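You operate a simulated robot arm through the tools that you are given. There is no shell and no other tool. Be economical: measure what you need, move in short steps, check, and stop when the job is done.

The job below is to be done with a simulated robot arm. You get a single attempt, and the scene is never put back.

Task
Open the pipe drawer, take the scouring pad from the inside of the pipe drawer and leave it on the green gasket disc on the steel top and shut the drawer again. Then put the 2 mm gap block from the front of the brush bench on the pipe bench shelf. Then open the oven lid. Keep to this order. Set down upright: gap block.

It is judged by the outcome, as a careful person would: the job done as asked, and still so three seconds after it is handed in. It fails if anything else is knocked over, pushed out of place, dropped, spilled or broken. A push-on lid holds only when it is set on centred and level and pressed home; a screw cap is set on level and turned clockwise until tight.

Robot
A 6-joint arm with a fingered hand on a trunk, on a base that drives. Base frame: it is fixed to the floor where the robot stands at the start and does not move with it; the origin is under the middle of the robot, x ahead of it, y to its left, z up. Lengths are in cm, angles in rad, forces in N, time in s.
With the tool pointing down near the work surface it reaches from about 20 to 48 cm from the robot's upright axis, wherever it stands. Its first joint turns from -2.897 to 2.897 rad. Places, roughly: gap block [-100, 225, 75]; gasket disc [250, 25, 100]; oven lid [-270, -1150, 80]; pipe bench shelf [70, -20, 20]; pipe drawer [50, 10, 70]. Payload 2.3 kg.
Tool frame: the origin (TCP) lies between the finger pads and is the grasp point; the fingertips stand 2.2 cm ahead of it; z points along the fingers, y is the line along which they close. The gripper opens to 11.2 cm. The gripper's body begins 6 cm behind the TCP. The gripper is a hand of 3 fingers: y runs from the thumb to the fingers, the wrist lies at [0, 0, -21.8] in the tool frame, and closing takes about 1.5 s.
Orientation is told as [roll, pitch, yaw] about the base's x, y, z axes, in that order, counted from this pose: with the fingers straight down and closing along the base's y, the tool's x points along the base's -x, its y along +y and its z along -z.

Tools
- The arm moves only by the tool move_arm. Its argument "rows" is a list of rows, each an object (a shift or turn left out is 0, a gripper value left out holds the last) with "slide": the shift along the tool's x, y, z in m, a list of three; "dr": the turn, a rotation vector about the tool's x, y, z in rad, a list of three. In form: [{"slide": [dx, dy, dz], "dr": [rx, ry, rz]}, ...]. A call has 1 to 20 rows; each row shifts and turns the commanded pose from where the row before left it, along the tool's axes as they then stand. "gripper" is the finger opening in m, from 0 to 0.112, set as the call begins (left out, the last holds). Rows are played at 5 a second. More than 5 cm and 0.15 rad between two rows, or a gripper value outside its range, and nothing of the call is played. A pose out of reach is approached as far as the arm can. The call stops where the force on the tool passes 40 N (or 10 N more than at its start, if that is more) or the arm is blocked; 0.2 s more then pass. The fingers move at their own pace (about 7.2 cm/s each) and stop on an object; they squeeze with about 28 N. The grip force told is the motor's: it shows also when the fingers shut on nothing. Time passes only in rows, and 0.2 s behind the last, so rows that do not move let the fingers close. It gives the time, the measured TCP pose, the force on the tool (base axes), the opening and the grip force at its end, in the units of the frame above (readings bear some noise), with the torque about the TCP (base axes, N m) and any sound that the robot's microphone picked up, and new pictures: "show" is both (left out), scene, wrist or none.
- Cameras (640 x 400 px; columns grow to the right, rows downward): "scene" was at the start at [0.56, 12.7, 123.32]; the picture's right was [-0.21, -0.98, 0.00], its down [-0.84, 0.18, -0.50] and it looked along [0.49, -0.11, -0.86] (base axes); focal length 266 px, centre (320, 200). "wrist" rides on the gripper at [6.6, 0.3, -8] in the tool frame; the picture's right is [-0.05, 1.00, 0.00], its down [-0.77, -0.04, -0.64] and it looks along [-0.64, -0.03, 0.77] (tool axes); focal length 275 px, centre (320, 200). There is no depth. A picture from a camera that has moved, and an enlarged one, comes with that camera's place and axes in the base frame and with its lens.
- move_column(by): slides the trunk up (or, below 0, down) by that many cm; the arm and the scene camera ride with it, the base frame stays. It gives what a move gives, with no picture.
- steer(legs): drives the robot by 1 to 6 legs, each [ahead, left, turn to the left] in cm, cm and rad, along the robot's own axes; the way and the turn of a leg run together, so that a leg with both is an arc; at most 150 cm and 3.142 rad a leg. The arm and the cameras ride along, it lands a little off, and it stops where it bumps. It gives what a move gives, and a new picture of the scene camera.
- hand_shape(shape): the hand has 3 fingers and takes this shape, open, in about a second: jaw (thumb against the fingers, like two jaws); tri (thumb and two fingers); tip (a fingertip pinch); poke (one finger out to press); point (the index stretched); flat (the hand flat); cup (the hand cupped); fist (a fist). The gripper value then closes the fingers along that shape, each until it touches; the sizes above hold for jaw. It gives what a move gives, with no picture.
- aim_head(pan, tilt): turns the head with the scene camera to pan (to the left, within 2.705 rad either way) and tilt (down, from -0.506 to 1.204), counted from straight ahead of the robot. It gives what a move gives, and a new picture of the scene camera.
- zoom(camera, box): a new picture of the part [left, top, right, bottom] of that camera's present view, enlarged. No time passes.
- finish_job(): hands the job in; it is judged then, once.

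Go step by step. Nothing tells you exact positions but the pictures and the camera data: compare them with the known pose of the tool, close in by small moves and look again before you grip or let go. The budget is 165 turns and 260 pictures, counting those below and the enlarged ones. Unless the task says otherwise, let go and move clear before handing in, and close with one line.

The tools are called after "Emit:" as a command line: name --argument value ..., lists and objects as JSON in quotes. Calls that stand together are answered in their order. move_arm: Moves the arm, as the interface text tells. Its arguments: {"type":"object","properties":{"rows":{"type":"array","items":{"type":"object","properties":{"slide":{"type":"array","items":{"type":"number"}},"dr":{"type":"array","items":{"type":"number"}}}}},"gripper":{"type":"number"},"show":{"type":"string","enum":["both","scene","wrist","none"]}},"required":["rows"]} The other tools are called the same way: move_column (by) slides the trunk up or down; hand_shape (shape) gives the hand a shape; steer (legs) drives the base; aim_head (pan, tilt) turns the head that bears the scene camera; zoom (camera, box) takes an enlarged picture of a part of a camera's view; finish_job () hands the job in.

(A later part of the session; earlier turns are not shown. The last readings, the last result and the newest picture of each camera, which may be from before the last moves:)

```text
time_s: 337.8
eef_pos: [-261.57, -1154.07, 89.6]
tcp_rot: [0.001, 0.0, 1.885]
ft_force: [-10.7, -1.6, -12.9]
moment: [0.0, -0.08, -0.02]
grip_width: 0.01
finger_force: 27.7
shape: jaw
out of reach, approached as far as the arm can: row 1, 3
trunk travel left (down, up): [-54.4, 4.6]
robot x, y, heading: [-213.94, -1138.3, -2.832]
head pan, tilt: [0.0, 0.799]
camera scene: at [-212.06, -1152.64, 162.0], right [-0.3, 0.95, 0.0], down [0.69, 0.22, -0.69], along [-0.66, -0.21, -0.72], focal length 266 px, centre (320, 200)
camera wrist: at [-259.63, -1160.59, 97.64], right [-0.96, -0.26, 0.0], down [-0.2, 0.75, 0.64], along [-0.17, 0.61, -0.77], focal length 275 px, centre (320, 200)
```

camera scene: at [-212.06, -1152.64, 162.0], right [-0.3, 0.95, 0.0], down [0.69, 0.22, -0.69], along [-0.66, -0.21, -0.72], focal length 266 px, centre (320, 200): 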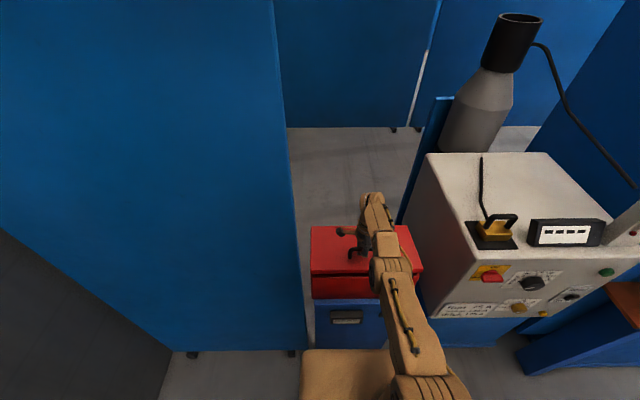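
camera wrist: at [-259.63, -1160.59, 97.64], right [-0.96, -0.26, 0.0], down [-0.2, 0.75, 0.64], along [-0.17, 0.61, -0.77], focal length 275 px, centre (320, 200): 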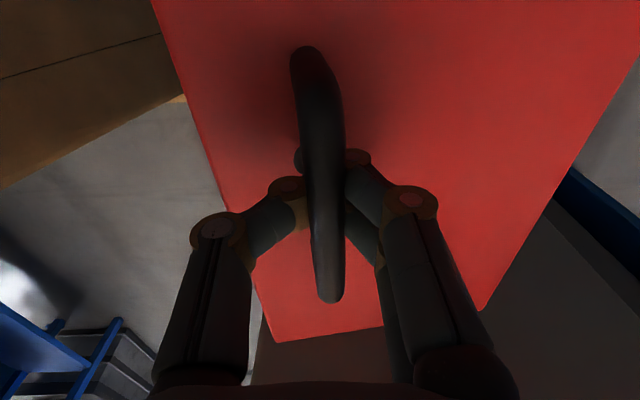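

The lid is a thin top hinged at the rear (a dark gap shows at the front), but the arm is at its reach limit. I set it down, release, move the base 7 cm closer and regrip.

Emit:
move_arm --rows '[{"slide": [0, -0.004, 0.006]}, {"slide": [0, -0.004, 0.006]}, {"slide": [0, -0.003, 0.005]}]' --show "none"

Emit:
move_arm --rows '[{}, {}, {}, {}, {}]' --gripper 0.05 --show "wrist"

```text
time_s: 338.6
eef_pos: [-260.86, -1154.01, 87.87]
tcp_rot: [0.001, 0.002, 1.879]
ft_force: [-5.2, 2.6, -7.0]
moment: [-0.04, 0.02, 0.01]
grip_width: 0.0
finger_force: 28.0
shape: jaw
out of reach, approached as far as the arm can: row 2
trunk travel left (down, up): [-54.4, 4.6]
robot x, y, heading: [-213.99, -1138.57, -2.833]
head pan, tilt: [0.0, 0.799]
```

```text
time_s: 339.8
eef_pos: [-260.52, -1154.11, 88.01]
tcp_rot: [0.003, 0.003, 1.884]
ft_force: [-0.4, -0.5, 0.2]
moment: [0.0, -0.02, -0.04]
grip_width: 4.93
finger_force: 0.0
shape: jaw
trunk travel left (down, up): [-54.4, 4.6]
robot x, y, heading: [-214.14, -1138.61, -2.832]
head pan, tilt: [0.0, 0.799]
camera wrist: at [-258.77, -1160.4, 96.01], right [-0.97, -0.26, 0.0], down [-0.2, 0.75, 0.63], along [-0.17, 0.61, -0.77], focal length 275 px, centre (320, 200)
```

wrist: 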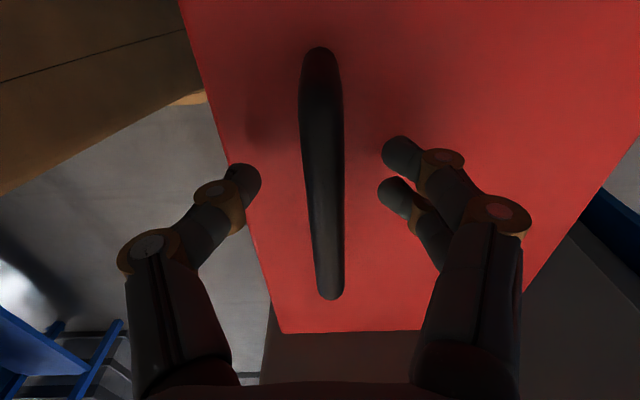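

Emit:
move_arm --rows '[{"slide": [0, -0.002, -0.03]}, {"slide": [0, -0.02, -0.03]}, {"slide": [0, -0.04, 0]}]' --show "none"

Emit:
zoom --camera "scene" --box '[280, 190, 440, 360]'

```text
time_s: 340.6
eef_pos: [-261.38, -1154.24, 93.77]
tcp_rot: [0.003, 0.002, 1.884]
ft_force: [0.9, -0.4, 0.0]
moment: [0.01, 0.01, 0.0]
grip_width: 4.97
finger_force: 0.1
shape: jaw
out of reach, approached as far as the arm can: row 1, 2, 3
trunk travel left (down, up): [-54.4, 4.6]
robot x, y, heading: [-213.93, -1138.93, -2.829]
head pan, tilt: [0.0, 0.799]
```

```text
2.35 times, centred on (360, 275) of scene
camera zoom: at [-211.54, -1152.52, 162.02], right [-0.31, 0.95, 0.0], down [0.68, 0.22, -0.7], along [-0.66, -0.21, -0.72], focal length 626 px, centre (226, 24)
```

zoom: 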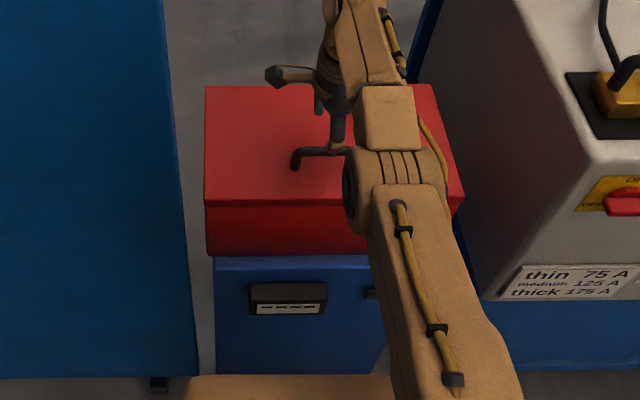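

Emit:
move_arm --rows '[{"slide": [0, -0.02, 0]}, {"slide": [0, -0.02, 0]}, {}]' --show "scene"

```text
time_s: 341.4
eef_pos: [-261.46, -1154.18, 93.87]
tcp_rot: [0.002, 0.002, 1.883]
ft_force: [-0.5, -0.5, 0.0]
moment: [0.01, -0.02, -0.01]
grip_width: 4.97
finger_force: 0.1
shape: jaw
out of reach, approached as far as the arm can: row 1, 2
trunk travel left (down, up): [-54.4, 4.6]
robot x, y, heading: [-213.94, -1138.69, -2.83]
head pan, tilt: [0.0, 0.799]
camera scene: at [-211.52, -1152.52, 162.02], right [-0.31, 0.95, 0.0], down [0.68, 0.22, -0.7], along [-0.66, -0.21, -0.72], focal length 266 px, centre (320, 200)
```

scene: 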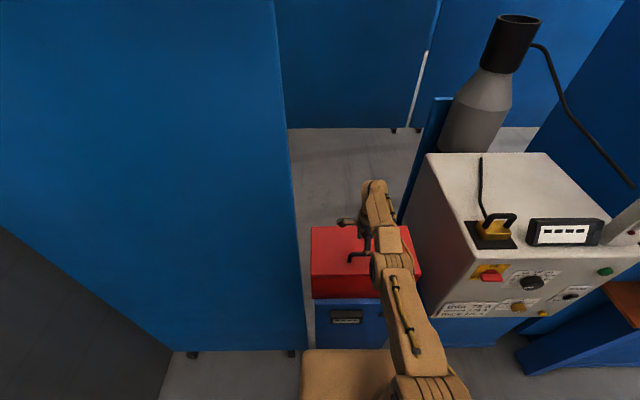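

Emit:
move_arm --rows '[{"slide": [0, -0.005, -0.01]}, {"slide": [0, -0.01, -0.01]}, {"slide": [0, -0.01, -0.01]}, {"slide": [0, -0.01, 0]}]' --show "none"

```text
time_s: 342.4
eef_pos: [-261.53, -1154.14, 96.77]
tcp_rot: [0.003, -0.001, 1.882]
ft_force: [-0.2, -0.5, 0.3]
moment: [0.01, -0.01, 0.02]
grip_width: 4.95
finger_force: 0.1
shape: jaw
out of reach, approached as far as the arm can: row 1, 2, 3, 4
trunk travel left (down, up): [-54.4, 4.6]
robot x, y, heading: [-213.77, -1138.66, -2.832]
head pan, tilt: [0.0, 0.799]
```

The arm seems stuck at a straight-elbow singularity; a small tilt should free it.

Emit:
move_arm --rows '[{"dr": [-0.1, 0, 0]}, {"dr": [-0.1, 0, 0]}, {"slide": [0, -0.01, 0]}, {"slide": [0, -0.02, 0]}, {"slide": [0, -0.02, 0]}]' --show "none"

```text
time_s: 343.6
eef_pos: [-265.61, -1155.69, 95.86]
tcp_rot: [0.206, 0.002, 1.882]
ft_force: [0.0, -1.2, -0.5]
moment: [0.0, -0.03, 0.04]
grip_width: 4.97
finger_force: 0.1
shape: jaw
out of reach, approached as far as the arm can: row 1, 2, 3, 4, 5
trunk travel left (down, up): [-54.4, 4.6]
robot x, y, heading: [-213.78, -1138.41, -2.834]
head pan, tilt: [0.0, 0.799]
```

Emit:
move_arm --rows '[{"slide": [0, -0.045, -0.02]}, {"slide": [0, -0.045, -0.02]}, {"slide": [0, -0.045, 0]}, {}, {}, {}]' --show "scene"

```text
time_s: 345.0
eef_pos: [-265.53, -1155.61, 96.17]
tcp_rot: [0.205, 0.002, 1.883]
ft_force: [-0.3, 0.4, 0.1]
moment: [-0.01, 0.0, 0.01]
grip_width: 4.96
finger_force: 0.0
shape: jaw
out of reach, approached as far as the arm can: row 1, 2, 3
trunk travel left (down, up): [-54.4, 4.6]
robot x, y, heading: [-214.0, -1138.64, -2.832]
head pan, tilt: [0.0, 0.799]
camera scene: at [-211.52, -1152.51, 162.02], right [-0.31, 0.95, 0.0], down [0.68, 0.22, -0.7], along [-0.66, -0.21, -0.72], focal length 266 px, centre (320, 200)
```

scene: 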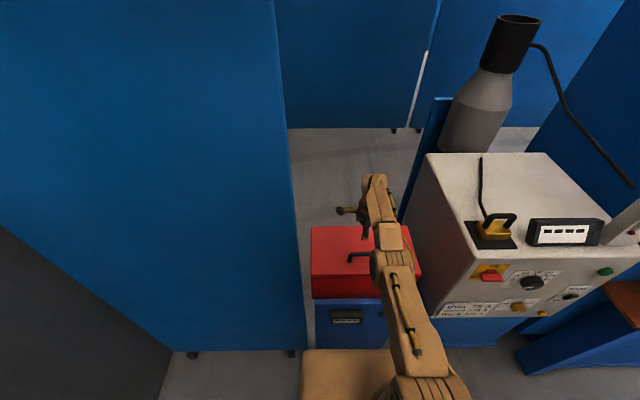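

Emit:
move_arm --rows '[{"dr": [-0.14, 0, 0]}, {"dr": [-0.14, 0, 0]}, {"dr": [-0.14, 0, 0]}, {"slide": [0, -0.02, -0.04]}, {"slide": [0, -0.02, -0.04]}, {"slide": [0, 0, -0.04]}]' --show "scene"

```text
time_s: 346.4
eef_pos: [-261.07, -1153.7, 102.86]
tcp_rot: [0.521, -0.011, 1.889]
ft_force: [0.8, -0.5, -1.2]
moment: [0.01, 0.02, 0.0]
grip_width: 4.99
finger_force: 0.0
shape: jaw
out of reach, approached as far as the arm can: row 1, 2, 3
trunk travel left (down, up): [-54.4, 4.6]
robot x, y, heading: [-214.08, -1138.51, -2.83]
head pan, tilt: [0.0, 0.799]
camera scene: at [-211.41, -1152.47, 162.02], right [-0.31, 0.95, 0.0], down [0.68, 0.22, -0.7], along [-0.66, -0.21, -0.72], focal length 266 px, centre (320, 200)
```

scene: 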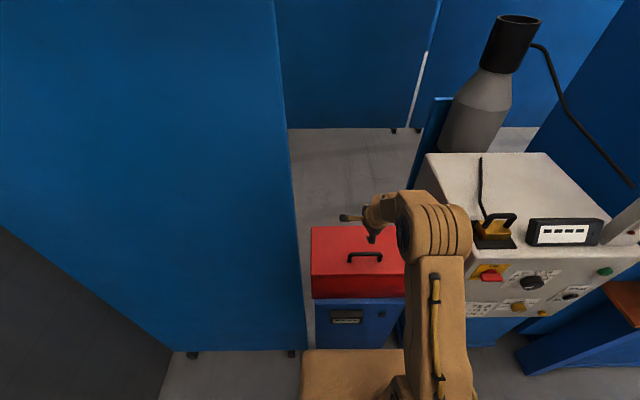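

Freed. I drive 6 cm closer so the lid work stays within easy reach.

Emit:
steer --legs '[[6, 0, 0]]'

Emit:
move_arm --rows '[{"slide": [0, -0.02, 0], "dr": [0.09, 0, 0]}, {"slide": [0, -0.02, 0], "dr": [0.09, 0, 0]}, {}]'

```text
time_s: 347.4
eef_pos: [-267.1, -1155.62, 102.59]
tcp_rot: [0.516, -0.012, 1.888]
ft_force: [0.1, -0.2, 0.5]
moment: [0.02, 0.01, -0.03]
grip_width: 4.97
finger_force: 0.1
shape: jaw
trunk travel left (down, up): [-54.4, 4.6]
robot x, y, heading: [-219.56, -1140.14, -2.836]
head pan, tilt: [0.0, 0.799]
camera scene: at [-217.44, -1154.4, 162.02], right [-0.3, 0.95, 0.0], down [0.68, 0.22, -0.7], along [-0.66, -0.21, -0.72], focal length 266 px, centre (320, 200)
```

scene: 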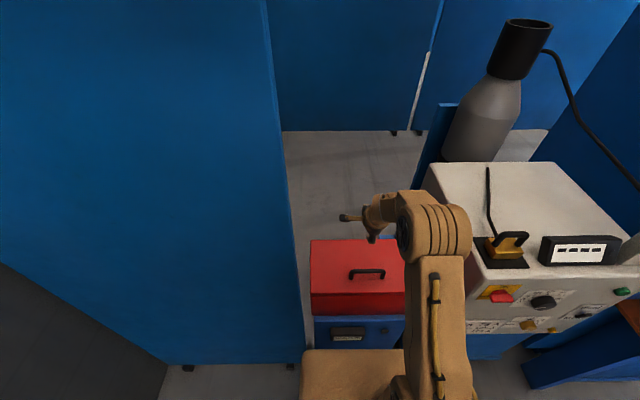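

```text
time_s: 348.1
eef_pos: [-263.58, -1154.55, 100.89]
tcp_rot: [0.336, -0.012, 1.888]
ft_force: [0.1, 0.6, 0.3]
moment: [-0.01, 0.01, 0.04]
grip_width: 4.98
finger_force: 0.0
shape: jaw
trunk travel left (down, up): [-54.4, 4.6]
robot x, y, heading: [-219.4, -1140.78, -2.834]
head pan, tilt: [0.0, 0.799]
camera scene: at [-217.25, -1154.34, 162.02], right [-0.3, 0.95, 0.0], down [0.68, 0.22, -0.7], along [-0.66, -0.21, -0.72], focal length 266 px, centre (320, 200)
camera wrist: at [-259.1, -1160.16, 108.51], right [-0.91, -0.25, 0.33], down [-0.01, 0.8, 0.6], along [-0.42, 0.54, -0.73], focal length 275 px, centre (320, 200)
```

scene: 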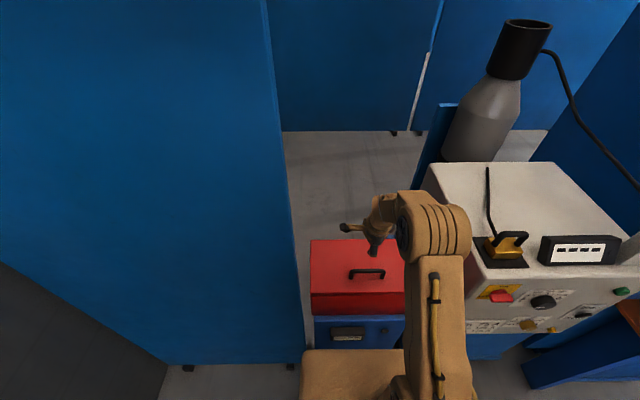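
wrist: 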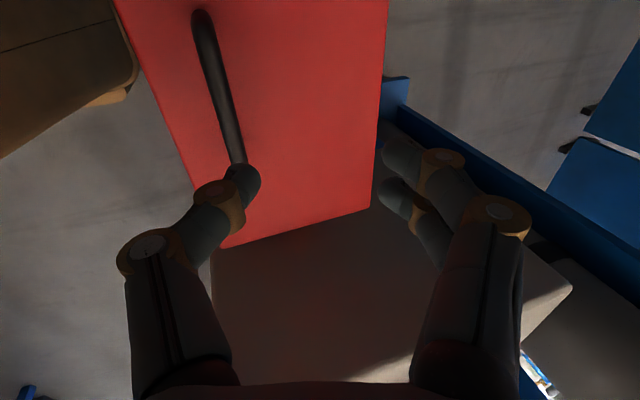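

Emit:
move_arm --rows '[{"slide": [0, -0.036, 0]}, {"slide": [0, -0.035, 0]}, {"slide": [0, 0, 0.03]}, {"slide": [0, 0, 0.03]}, {}]'

```text
time_s: 349.4
eef_pos: [-258.84, -1152.86, 93.77]
tcp_rot: [0.335, -0.012, 1.888]
ft_force: [-0.4, 0.1, 0.1]
moment: [-0.01, 0.03, 0.0]
grip_width: 5.0
finger_force: 0.1
shape: jaw
out of reach, approached as far as the arm can: row 4
trunk travel left (down, up): [-54.4, 4.6]
robot x, y, heading: [-219.54, -1140.71, -2.836]
head pan, tilt: [0.0, 0.799]
camera scene: at [-217.28, -1154.35, 162.02], right [-0.3, 0.95, 0.0], down [0.68, 0.22, -0.7], along [-0.66, -0.21, -0.72], focal length 266 px, centre (320, 200)
camera wrist: at [-254.5, -1158.5, 101.3], right [-0.91, -0.25, 0.33], down [-0.01, 0.8, 0.6], along [-0.42, 0.54, -0.73], focal length 275 px, centre (320, 200)
```

scene: 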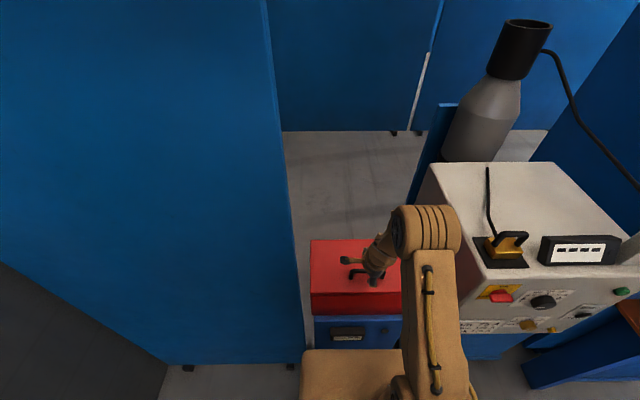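
wrist: 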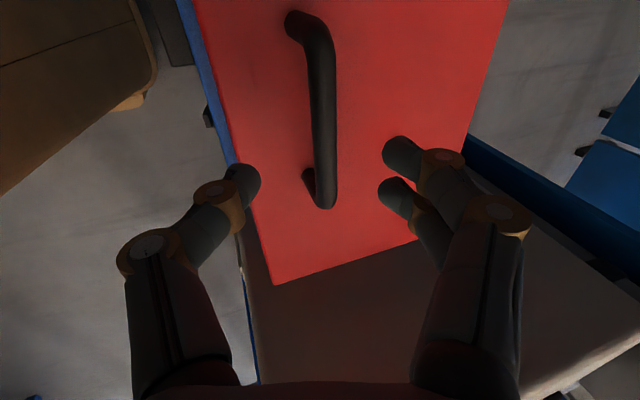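

The bar is on the hand's axis; I use the trunk for the last descent.

Emit:
move_column --by -4.5

Emit:
move_arm --rows '[{"slide": [0, 0.015, 0]}, {"slide": [0, 0, 0.01]}, {"slide": [0, 0, 0.01]}]' --show "wrist"

```text
time_s: 350.2
eef_pos: [-258.85, -1152.8, 89.36]
tcp_rot: [0.337, -0.015, 1.889]
ft_force: [0.6, -0.3, -1.2]
moment: [0.02, -0.01, 0.0]
grip_width: 4.98
finger_force: 0.1
shape: jaw
trunk travel left (down, up): [-49.9, 9.1]
robot x, y, heading: [-219.53, -1140.35, -2.832]
head pan, tilt: [0.0, 0.799]
```

```text
time_s: 351.0
eef_pos: [-260.26, -1153.02, 87.61]
tcp_rot: [0.336, -0.012, 1.89]
ft_force: [0.4, -0.5, -0.2]
moment: [0.02, 0.04, -0.02]
grip_width: 4.99
finger_force: 0.0
shape: jaw
out of reach, approached as far as the arm can: row 1
trunk travel left (down, up): [-49.9, 9.1]
robot x, y, heading: [-219.29, -1140.37, -2.83]
head pan, tilt: [0.0, 0.799]
camera wrist: at [-255.98, -1158.75, 95.16], right [-0.91, -0.25, 0.33], down [-0.01, 0.8, 0.6], along [-0.42, 0.54, -0.73], focal length 275 px, centre (320, 200)
```

wrist: 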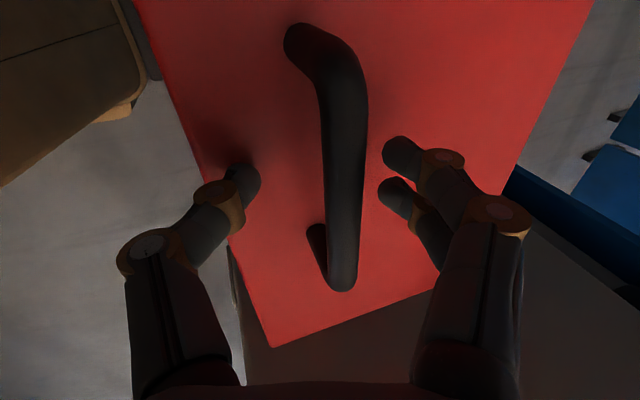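

Emit:
move_arm --rows '[{"slide": [0, 0.006, 0.003]}, {}, {}, {}, {}, {}, {}, {}]' --gripper 0.0 --show "wrist"

```text
time_s: 352.8
eef_pos: [-261.13, -1153.25, 87.56]
tcp_rot: [0.334, -0.014, 1.89]
ft_force: [-1.3, 0.7, -6.0]
moment: [0.03, 0.0, -0.02]
grip_width: 0.0
finger_force: 27.5
shape: jaw
trunk travel left (down, up): [-49.9, 9.1]
robot x, y, heading: [-219.58, -1140.34, -2.831]
head pan, tilt: [0.0, 0.799]
camera wrist: at [-256.68, -1158.92, 95.07], right [-0.91, -0.25, 0.33], down [-0.01, 0.8, 0.6], along [-0.42, 0.54, -0.73], focal length 275 px, centre (320, 200)
```

wrist: 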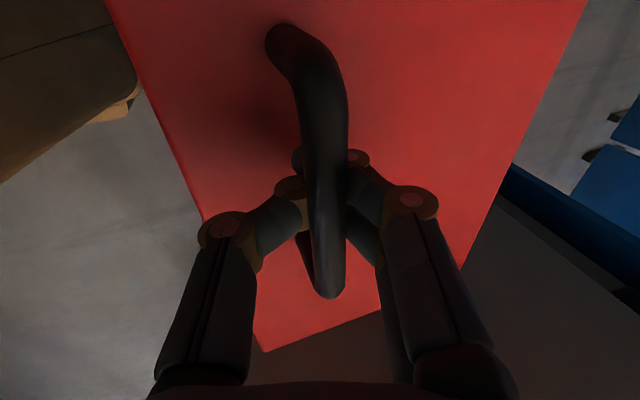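

Caged again. I lift along the first part of the lid's arc.

Emit:
move_arm --rows '[{"slide": [0, 0.006, -0.01]}, {"slide": [0, 0.007, -0.009]}, {"slide": [0, 0.009, -0.009]}, {"slide": [0, 0.01, -0.008]}, {"slide": [0, 0.01, -0.007]}]'

```text
time_s: 354.0
eef_pos: [-263.95, -1154.32, 92.64]
tcp_rot: [0.331, -0.012, 1.888]
ft_force: [-19.2, 0.5, -26.0]
moment: [0.1, -0.4, -0.02]
grip_width: 0.0
finger_force: 27.6
shape: jaw
trunk travel left (down, up): [-49.9, 9.1]
robot x, y, heading: [-219.64, -1140.28, -2.829]
head pan, tilt: [0.0, 0.799]
camera scene: at [-218.24, -1154.44, 157.5], right [-0.3, 0.95, 0.0], down [0.69, 0.22, -0.69], along [-0.66, -0.21, -0.72], focal length 266 px, centre (320, 200)
camera wrist: at [-259.64, -1159.96, 100.23], right [-0.91, -0.25, 0.32], down [-0.01, 0.8, 0.6], along [-0.41, 0.54, -0.73], focal length 275 px, centre (320, 200)
```

scene: 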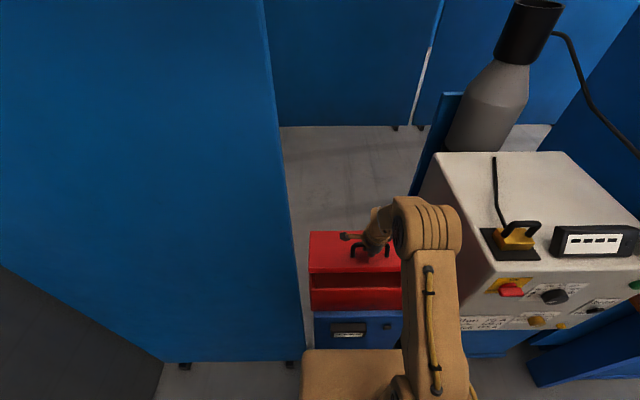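
wrist: 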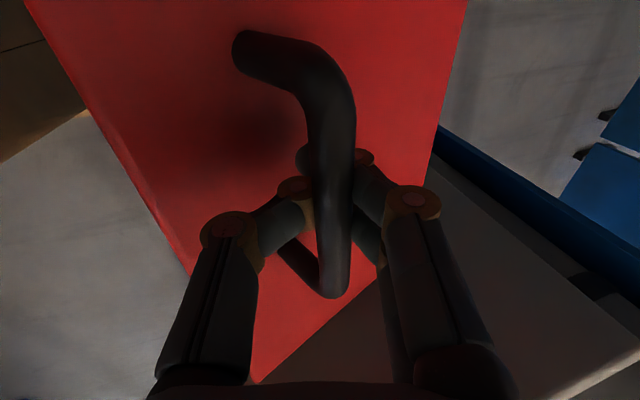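

The lid is coming up; forces say the bar wants to go farther back. I continue with more backward motion.

Emit:
move_arm --rows '[{"slide": [0, 0.009, 0.0]}, {"slide": [0, 0.011, -0.003]}, {"slide": [0, 0.011, -0.005]}, {"slide": [0, 0.011, -0.005]}]'

```text
time_s: 355.0
eef_pos: [-267.23, -1155.39, 95.17]
tcp_rot: [0.328, -0.012, 1.889]
ft_force: [-12.3, 1.9, -28.7]
moment: [0.11, -0.34, -0.05]
grip_width: 0.0
finger_force: 28.3
shape: jaw
trunk travel left (down, up): [-49.9, 9.1]
robot x, y, heading: [-219.56, -1140.37, -2.832]
head pan, tilt: [0.0, 0.799]
camera scene: at [-218.08, -1154.46, 157.5], right [-0.3, 0.95, 0.0], down [0.69, 0.22, -0.69], along [-0.66, -0.21, -0.72], focal length 266 px, centre (320, 200)
camera wrist: at [-262.83, -1161.04, 102.83], right [-0.91, -0.25, 0.32], down [-0.01, 0.8, 0.6], along [-0.41, 0.54, -0.73], focal length 275 px, centre (320, 200)
```

scene: 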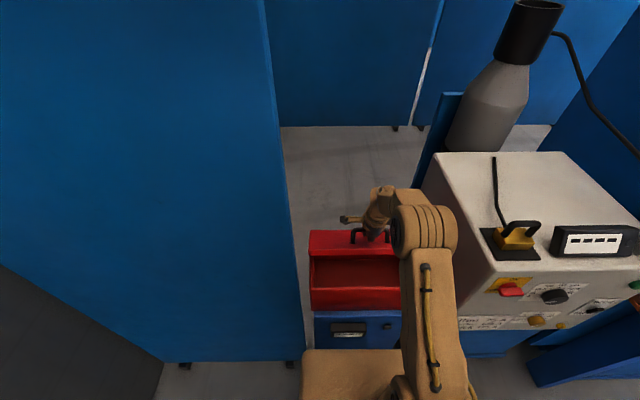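
wrist: 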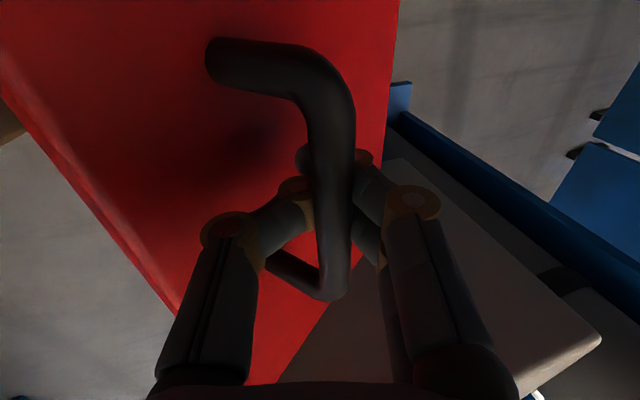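

About 34° open. I continue, tilting the hand forward a little to save reach.

Emit:
move_arm --rows '[{"slide": [0, 0.011, -0.005], "dr": [-0.035, 0, 0]}, {"slide": [0, 0.011, -0.004], "dr": [-0.035, 0, 0]}, {"slide": [0, 0.011, -0.003], "dr": [-0.035, 0, 0]}, {"slide": [0, 0.011, -0.001], "dr": [-0.035, 0, 0]}, {"slide": [0, 0.011, 0.0], "dr": [-0.035, 0, 0]}]'

```text
time_s: 355.5
eef_pos: [-268.06, -1155.5, 95.83]
tcp_rot: [0.359, -0.013, 1.89]
ft_force: [-12.3, -1.5, -35.3]
moment: [0.09, -0.33, 0.01]
grip_width: 0.0
finger_force: 27.6
shape: jaw
trunk travel left (down, up): [-49.9, 9.1]
robot x, y, heading: [-219.42, -1140.52, -2.832]
head pan, tilt: [0.0, 0.799]
stopped in row 2: the force on the tool passed its limit (the readings are from after the stop); the commanded pose is now the measured one
camera scene: at [-218.25, -1154.6, 157.48], right [-0.3, 0.95, 0.0], down [0.69, 0.22, -0.69], along [-0.66, -0.21, -0.72], focal length 266 px, centre (320, 200)
camera wrist: at [-263.45, -1161.26, 103.31], right [-0.9, -0.25, 0.35], down [0.01, 0.81, 0.59], along [-0.43, 0.54, -0.72], focal length 275 px, centre (320, 200)
```

scene: 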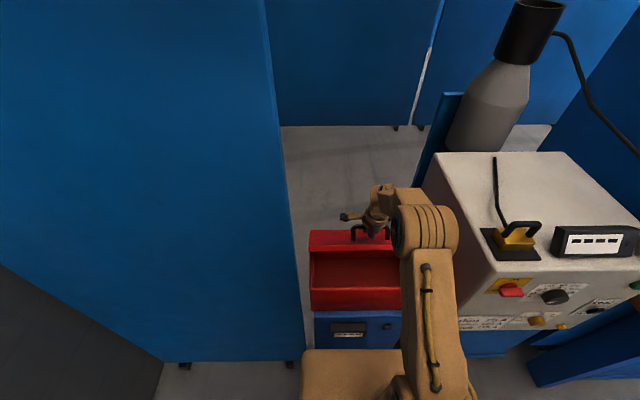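
wrist: 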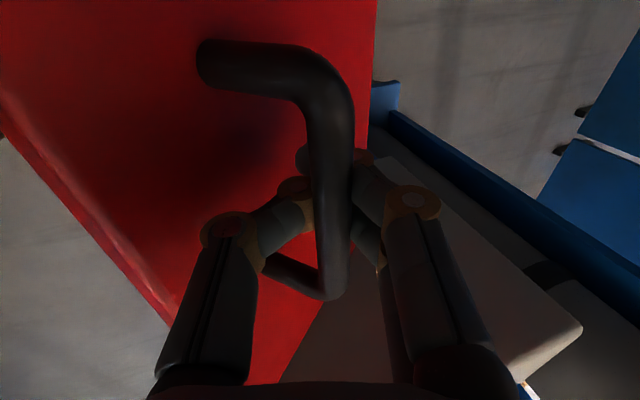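

Emit:
move_arm --rows '[{"slide": [0, 0.007, 0.008]}, {"slide": [0, 0.01, 0.003]}, {"slide": [0, 0.011, 0.001]}, {"slide": [0, 0.011, 0.001]}]'

```text
time_s: 356.5
eef_pos: [-271.41, -1156.71, 96.47]
tcp_rot: [0.37, -0.013, 1.889]
ft_force: [1.9, 1.5, -2.8]
moment: [-0.03, -0.01, 0.02]
grip_width: 0.02
finger_force: 27.5
shape: jaw
trunk travel left (down, up): [-49.9, 9.1]
robot x, y, heading: [-219.6, -1140.41, -2.831]
head pan, tilt: [0.0, 0.799]
camera scene: at [-217.26, -1154.31, 157.53], right [-0.3, 0.95, 0.0], down [0.68, 0.22, -0.7], along [-0.66, -0.21, -0.72], focal length 266 px, centre (320, 200)
camera wrist: at [-266.8, -1162.38, 104.02], right [-0.9, -0.25, 0.36], down [0.01, 0.81, 0.59], along [-0.44, 0.53, -0.72], focal length 275 px, centre (320, 200)
```

scene: 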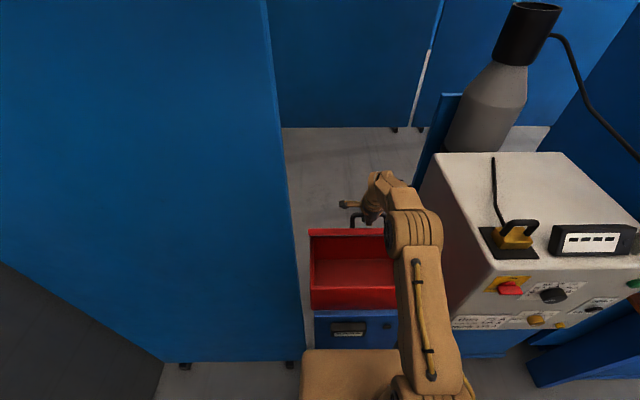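
wrist: 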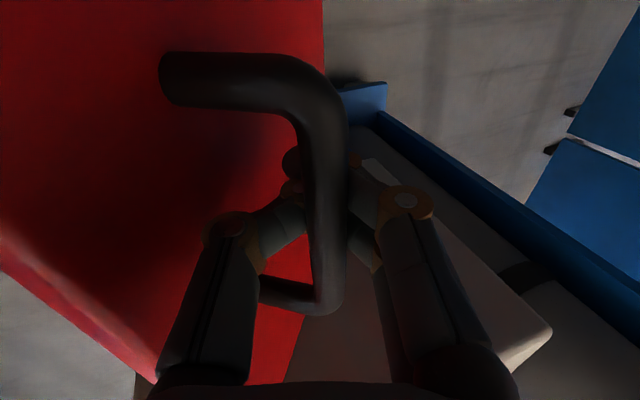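

Nearly upright and the load has dropped. I push on further back.

Emit:
move_arm --rows '[{"slide": [0, 0.009, 0.003], "dr": [-0.04, 0, 0]}, {"slide": [0, 0.009, 0.003], "dr": [-0.04, 0, 0]}, {"slide": [0, 0.009, 0.004], "dr": [-0.04, 0, 0]}, {"slide": [0, 0.009, 0.005], "dr": [-0.04, 0, 0]}]'

```text
time_s: 357.5
eef_pos: [-275.17, -1158.04, 96.54]
tcp_rot: [0.531, -0.011, 1.888]
ft_force: [1.7, 1.0, -2.7]
moment: [-0.03, 0.05, 0.02]
grip_width: 0.01
finger_force: 27.5
shape: jaw
trunk travel left (down, up): [-49.9, 9.1]
robot x, y, heading: [-219.14, -1140.13, -2.837]
head pan, tilt: [0.0, 0.799]
camera scene: at [-217.27, -1154.36, 157.52], right [-0.3, 0.95, 0.0], down [0.68, 0.22, -0.7], along [-0.66, -0.21, -0.72], focal length 266 px, centre (320, 200)
camera wrist: at [-269.37, -1163.29, 103.61], right [-0.83, -0.23, 0.51], down [0.1, 0.84, 0.54], along [-0.55, 0.5, -0.67], focal length 275 px, centre (320, 200)
```

scene: 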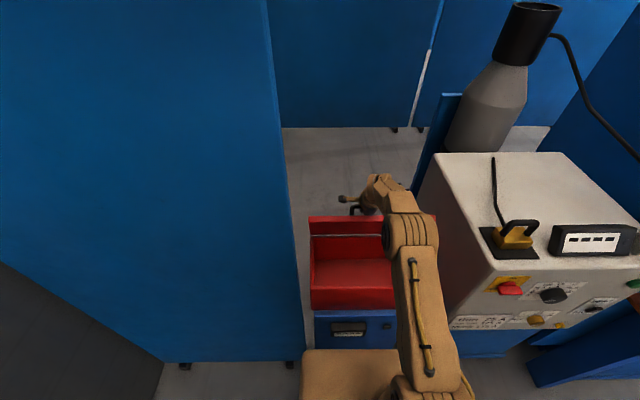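
wrist: 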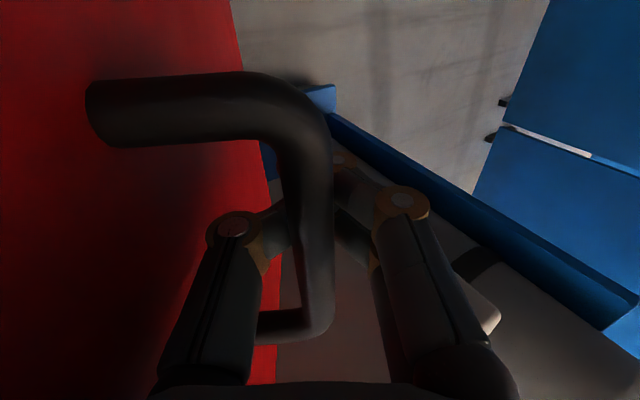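

Emit:
move_arm --rows '[{"slide": [0, 0.008, 0.005]}, {"slide": [0, 0.008, 0.005]}]'

Emit:
zoom --camera "scene" --box '[280, 160, 460, 340]'

```text
time_s: 358.1
eef_pos: [-277.0, -1158.71, 96.49]
tcp_rot: [0.531, -0.015, 1.888]
ft_force: [2.2, 1.0, -1.4]
moment: [-0.03, 0.04, 0.0]
grip_width: 0.0
finger_force: 29.0
shape: jaw
trunk travel left (down, up): [-49.9, 9.1]
robot x, y, heading: [-219.63, -1140.07, -2.83]
head pan, tilt: [0.0, 0.799]
camera scene: at [-217.29, -1154.35, 157.52], right [-0.3, 0.95, 0.0], down [0.68, 0.22, -0.7], along [-0.66, -0.21, -0.72], focal length 266 px, centre (320, 200)
camera wrist: at [-271.2, -1163.91, 103.54], right [-0.83, -0.23, 0.51], down [0.1, 0.84, 0.54], along [-0.55, 0.5, -0.67], focal length 275 px, centre (320, 200)
```

scene: 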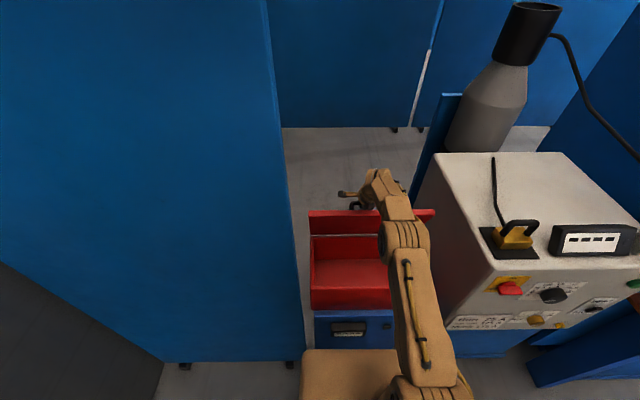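
wrist: 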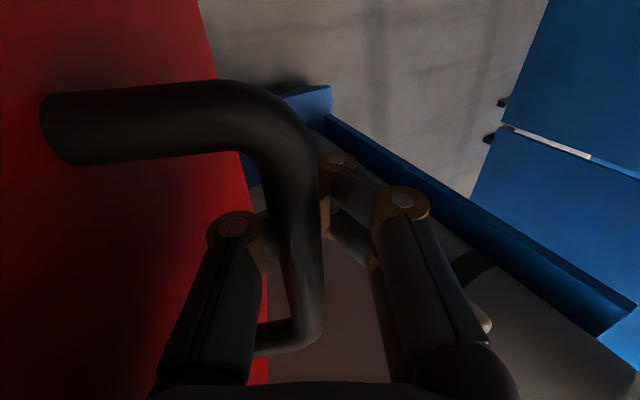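

```text
2.22 times, centred on (370, 250) of scene
camera zoom: at [-217.29, -1154.35, 157.52], right [-0.3, 0.95, 0.0], down [0.68, 0.22, -0.7], along [-0.66, -0.21, -0.72], focal length 591 px, centre (209, 89)
```

zoom: 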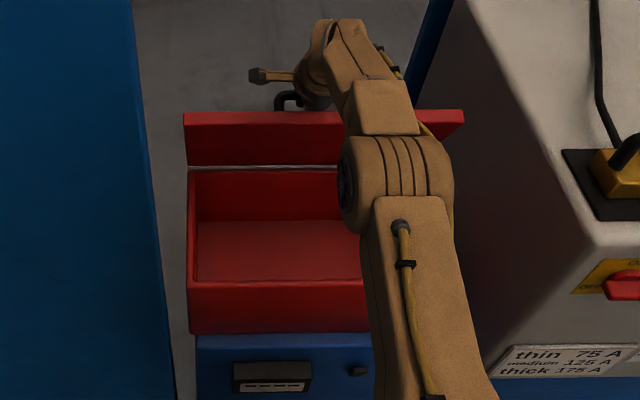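

Lid is around 70° open and lightly loaded. I keep going, tilting the hand with it.

Emit:
move_arm --rows '[{"slide": [0, 0.004, 0.004], "dr": [-0.05, 0, 0]}, {"slide": [0, 0.007, 0.007], "dr": [-0.05, 0, 0]}, {"slide": [0, 0.007, 0.008], "dr": [-0.05, 0, 0]}, {"slide": [0, 0.006, 0.008], "dr": [-0.05, 0, 0]}]'

```text
time_s: 359.0
eef_pos: [-279.15, -1159.46, 96.82]
tcp_rot: [0.715, -0.011, 1.886]
ft_force: [23.6, 9.3, 31.8]
moment: [1.45, -4.59, 0.04]
grip_width: 0.02
finger_force: 27.9
shape: jaw
trunk travel left (down, up): [-49.9, 9.1]
robot x, y, heading: [-219.63, -1140.34, -2.83]
head pan, tilt: [0.0, 0.799]
stopped in row 4: the force on the tool passed its limit (the readings are from after the stop); the commanded pose is now the measured one
camera scene: at [-216.06, -1153.92, 157.59], right [-0.3, 0.95, 0.0], down [0.68, 0.22, -0.7], along [-0.67, -0.21, -0.71], focal length 266 px, centre (320, 200)
camera wrist: at [-272.17, -1164.2, 102.91], right [-0.73, -0.2, 0.66], down [0.18, 0.87, 0.46], along [-0.66, 0.46, -0.6], focal length 275 px, centre (320, 200)
```

scene: 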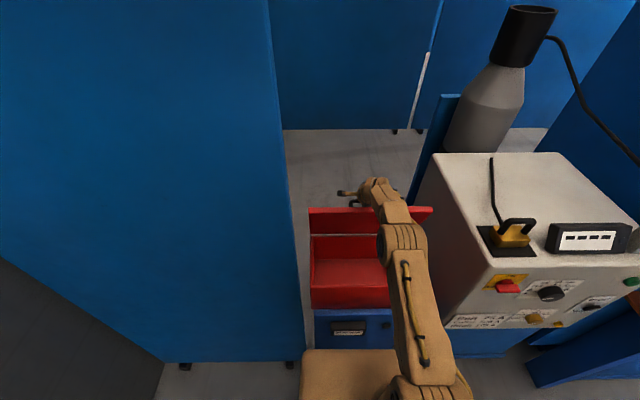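
wrist: 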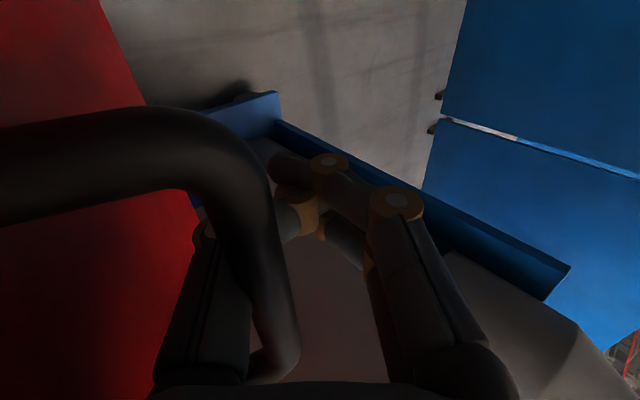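

The palm is pressing on the lid's edge now. I relieve that, then open the fingers slightly to see whether the lid holds.

Emit:
move_arm --rows '[{"slide": [0, 0, -0.006], "dr": [0.06, 0, 0]}, {"slide": [0, 0, -0.006], "dr": [0.06, 0, 0]}, {}]' --show "none"

Emit:
move_arm --rows '[{}, {}, {}, {}]' --gripper 0.03

```text
time_s: 359.8
eef_pos: [-279.24, -1159.3, 96.68]
tcp_rot: [0.581, -0.014, 1.885]
ft_force: [3.4, 1.5, -19.9]
moment: [-0.15, 0.46, 0.0]
grip_width: 0.0
finger_force: 28.0
shape: jaw
trunk travel left (down, up): [-49.9, 9.1]
robot x, y, heading: [-219.42, -1140.25, -2.833]
head pan, tilt: [0.0, 0.799]
```

```text
time_s: 360.8
eef_pos: [-279.08, -1159.34, 97.07]
tcp_rot: [0.587, -0.012, 1.887]
ft_force: [1.2, 1.5, 1.5]
moment: [0.0, 0.0, 0.01]
grip_width: 3.01
finger_force: 0.0
shape: jaw
trunk travel left (down, up): [-49.9, 9.1]
robot x, y, heading: [-219.74, -1140.17, -2.832]
head pan, tilt: [0.0, 0.799]
camera scene: at [-217.2, -1154.32, 157.52], right [-0.3, 0.95, 0.0], down [0.68, 0.22, -0.7], along [-0.66, -0.21, -0.72], focal length 266 px, centre (320, 200)
camera wrist: at [-272.93, -1164.45, 103.76], right [-0.8, -0.22, 0.55], down [0.13, 0.85, 0.52], along [-0.58, 0.49, -0.65], focal length 275 px, centre (320, 200)
```

scene: 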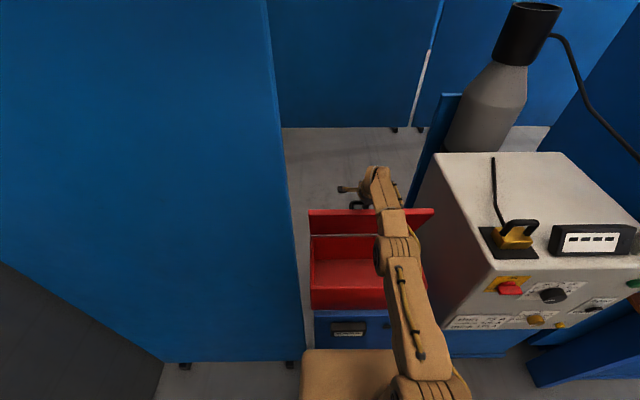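
wrist: 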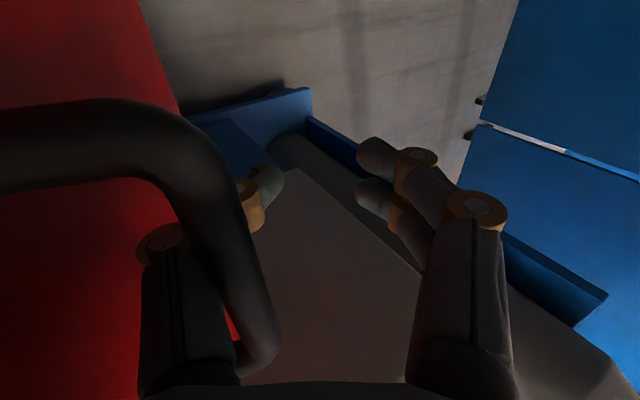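

Emit:
move_arm --rows '[{"slide": [0, 0, -0.01]}, {"slide": [0, 0, -0.01]}, {"slide": [0, 0, -0.01]}]'

```text
time_s: 361.6
eef_pos: [-277.65, -1158.78, 98.26]
tcp_rot: [0.565, -0.01, 1.887]
ft_force: [-0.4, 0.1, -30.9]
moment: [-0.36, 1.16, 0.01]
grip_width: 3.57
finger_force: 0.0
shape: jaw
trunk travel left (down, up): [-49.9, 9.1]
robot x, y, heading: [-219.7, -1140.76, -2.834]
head pan, tilt: [0.0, 0.799]
stopped in row 3: the force on the tool passed its limit (the readings are from after the stop); the commanded pose is now the measured one
camera scene: at [-217.59, -1154.44, 157.48], right [-0.3, 0.95, 0.0], down [0.68, 0.22, -0.7], along [-0.66, -0.21, -0.72], focal length 266 px, centre (320, 200)
camera wrist: at [-271.64, -1164.01, 105.16], right [-0.81, -0.22, 0.54], down [0.12, 0.84, 0.53], along [-0.57, 0.49, -0.66], focal length 275 px, centre (320, 200)
```

scene: 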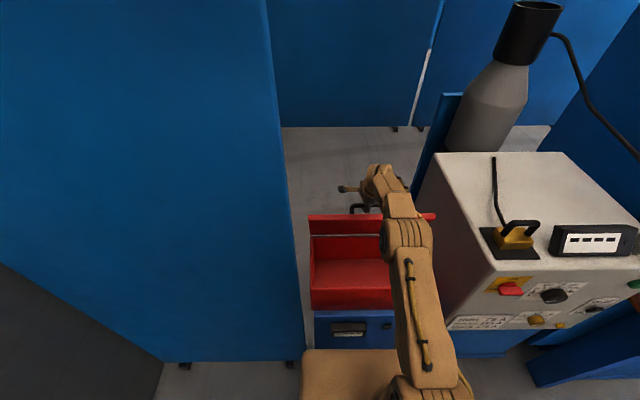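
wrist: 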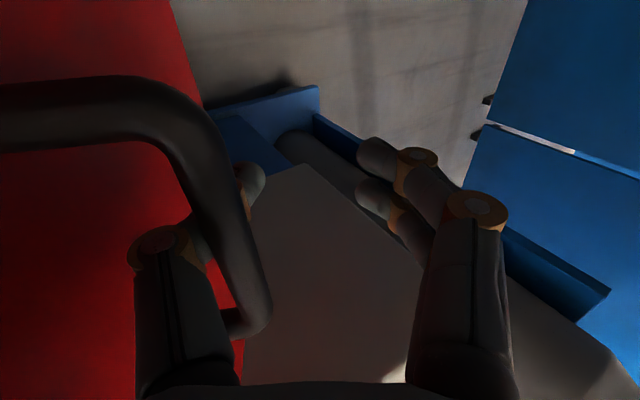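

The thumb tip still hooks the bar. I go back in slightly, open wider so it clears, then withdraw.

Emit:
move_arm --rows '[{"slide": [0, 0, 0.012]}, {"slide": [0, 0, 0.005]}]' --show "none"

Emit:
move_arm --rows '[{}, {}, {}, {}]' --gripper 0.055

```text
time_s: 362.2
eef_pos: [-278.66, -1159.12, 97.51]
tcp_rot: [0.578, -0.011, 1.886]
ft_force: [1.5, 0.9, 0.2]
moment: [0.0, 0.0, 0.0]
grip_width: 3.05
finger_force: 0.1
shape: jaw
trunk travel left (down, up): [-49.9, 9.1]
robot x, y, heading: [-219.28, -1140.1, -2.829]
head pan, tilt: [0.0, 0.799]
```

```text
time_s: 363.2
eef_pos: [-278.38, -1159.13, 97.46]
tcp_rot: [0.575, -0.011, 1.886]
ft_force: [2.2, 0.3, 1.0]
moment: [0.01, -0.07, 0.01]
grip_width: 5.49
finger_force: 0.2
shape: jaw
trunk travel left (down, up): [-49.9, 9.1]
robot x, y, heading: [-219.36, -1140.54, -2.834]
head pan, tilt: [0.0, 0.799]
camera scene: at [-217.17, -1154.31, 157.52], right [-0.3, 0.95, 0.0], down [0.68, 0.22, -0.7], along [-0.66, -0.21, -0.72], focal length 266 px, centre (320, 200)
camera wrist: at [-272.39, -1164.21, 104.27], right [-0.81, -0.22, 0.55], down [0.12, 0.84, 0.52], along [-0.58, 0.49, -0.66], focal length 275 px, centre (320, 200)
```

scene: 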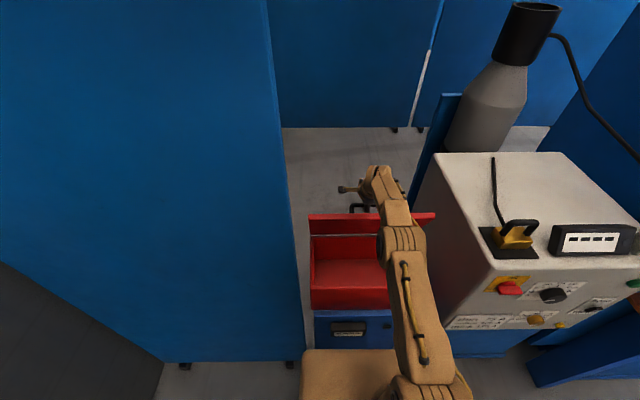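
wrist: 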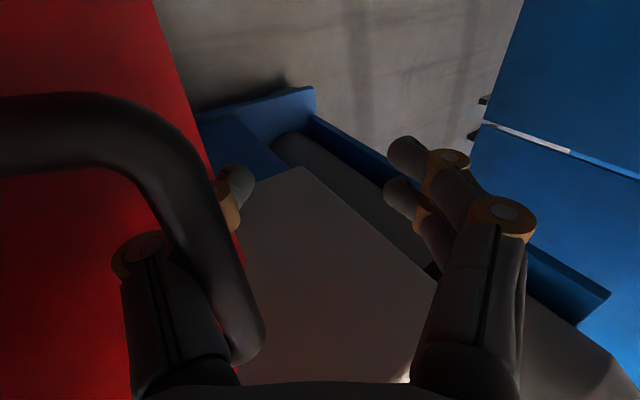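

Emit:
move_arm --rows '[{"slide": [0, 0.008, 0]}, {}, {}, {}]' --gripper 0.08

```text
time_s: 364.2
eef_pos: [-278.85, -1159.16, 97.9]
tcp_rot: [0.578, -0.01, 1.888]
ft_force: [2.4, -0.1, -0.6]
moment: [-0.04, -0.01, -0.02]
grip_width: 7.93
finger_force: 0.1
shape: jaw
trunk travel left (down, up): [-49.9, 9.1]
robot x, y, heading: [-219.89, -1140.17, -2.835]
head pan, tilt: [0.0, 0.799]
camera scene: at [-217.22, -1154.33, 157.52], right [-0.3, 0.95, 0.0], down [0.68, 0.22, -0.7], along [-0.66, -0.21, -0.72], focal length 266 px, centre (320, 200)
camera wrist: at [-272.79, -1164.32, 104.69], right [-0.81, -0.22, 0.54], down [0.12, 0.84, 0.52], along [-0.58, 0.49, -0.66], focal length 275 px, centre (320, 200)
```

scene: 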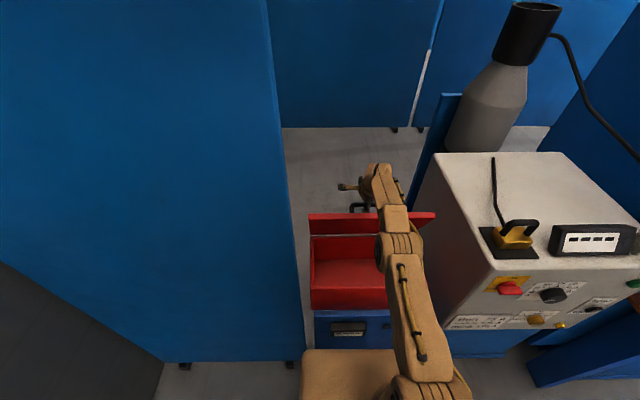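
wrist: 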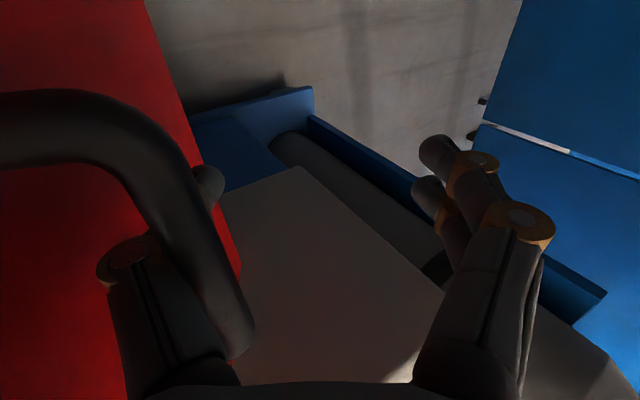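

Thumb is free between bar and lid. I withdraw parallel to the lid.

Emit:
move_arm --rows '[{"slide": [0, 0.004, -0.012]}, {"slide": [0, 0.004, -0.012]}, {"slide": [0, 0.004, -0.012]}]'

```text
time_s: 365.0
eef_pos: [-278.1, -1158.93, 101.57]
tcp_rot: [0.576, -0.01, 1.886]
ft_force: [1.7, 0.3, -3.9]
moment: [-0.03, 0.07, 0.0]
grip_width: 7.99
finger_force: 0.1
shape: jaw
trunk travel left (down, up): [-49.9, 9.1]
robot x, y, heading: [-219.47, -1140.21, -2.833]
head pan, tilt: [0.0, 0.799]
camera scene: at [-217.28, -1154.35, 157.52], right [-0.3, 0.95, 0.0], down [0.68, 0.22, -0.7], along [-0.66, -0.21, -0.72], focal length 266 px, centre (320, 200)
camera wrist: at [-272.06, -1164.16, 108.32], right [-0.81, -0.22, 0.54], down [0.12, 0.84, 0.52], along [-0.58, 0.49, -0.66], focal length 275 px, centre (320, 200)
```

scene: 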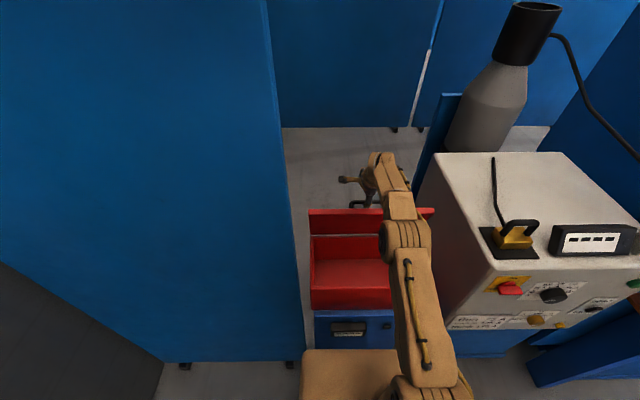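
wrist: 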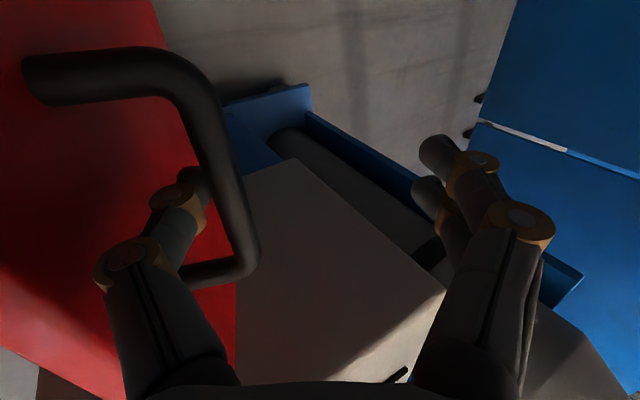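

Emit:
move_arm --rows '[{"slide": [0, 0.005, -0.012]}, {"slide": [0, 0.005, -0.012]}, {"slide": [0, 0.005, -0.012]}]'

```text
time_s: 365.8
eef_pos: [-277.42, -1158.77, 105.35]
tcp_rot: [0.576, -0.011, 1.886]
ft_force: [0.4, -0.3, -0.4]
moment: [0.02, 0.01, -0.01]
grip_width: 7.97
finger_force: 0.2
shape: jaw
trunk travel left (down, up): [-49.9, 9.1]
robot x, y, heading: [-219.55, -1140.37, -2.831]
head pan, tilt: [0.0, 0.799]
camera scene: at [-217.22, -1154.33, 157.52], right [-0.3, 0.95, 0.0], down [0.68, 0.22, -0.7], along [-0.66, -0.21, -0.72], focal length 266 px, centre (320, 200)
camera wrist: at [-271.4, -1163.97, 112.19], right [-0.81, -0.22, 0.55], down [0.12, 0.84, 0.52], along [-0.58, 0.49, -0.66], focal length 275 px, centre (320, 200)
```

scene: 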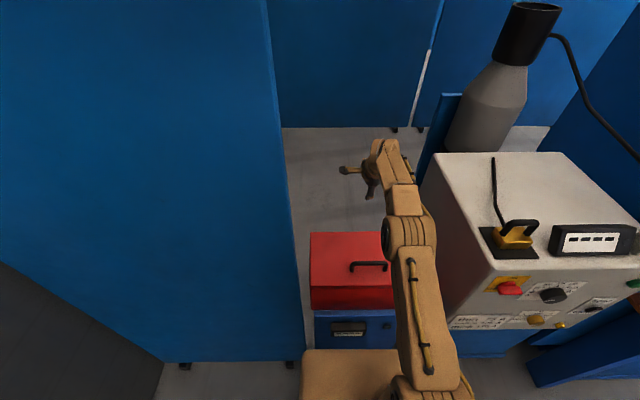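
wrist: 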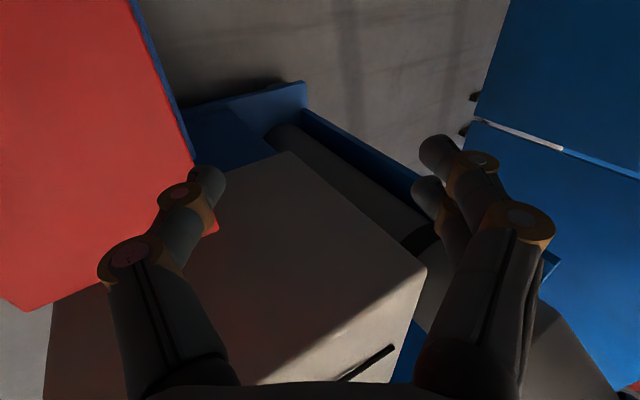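

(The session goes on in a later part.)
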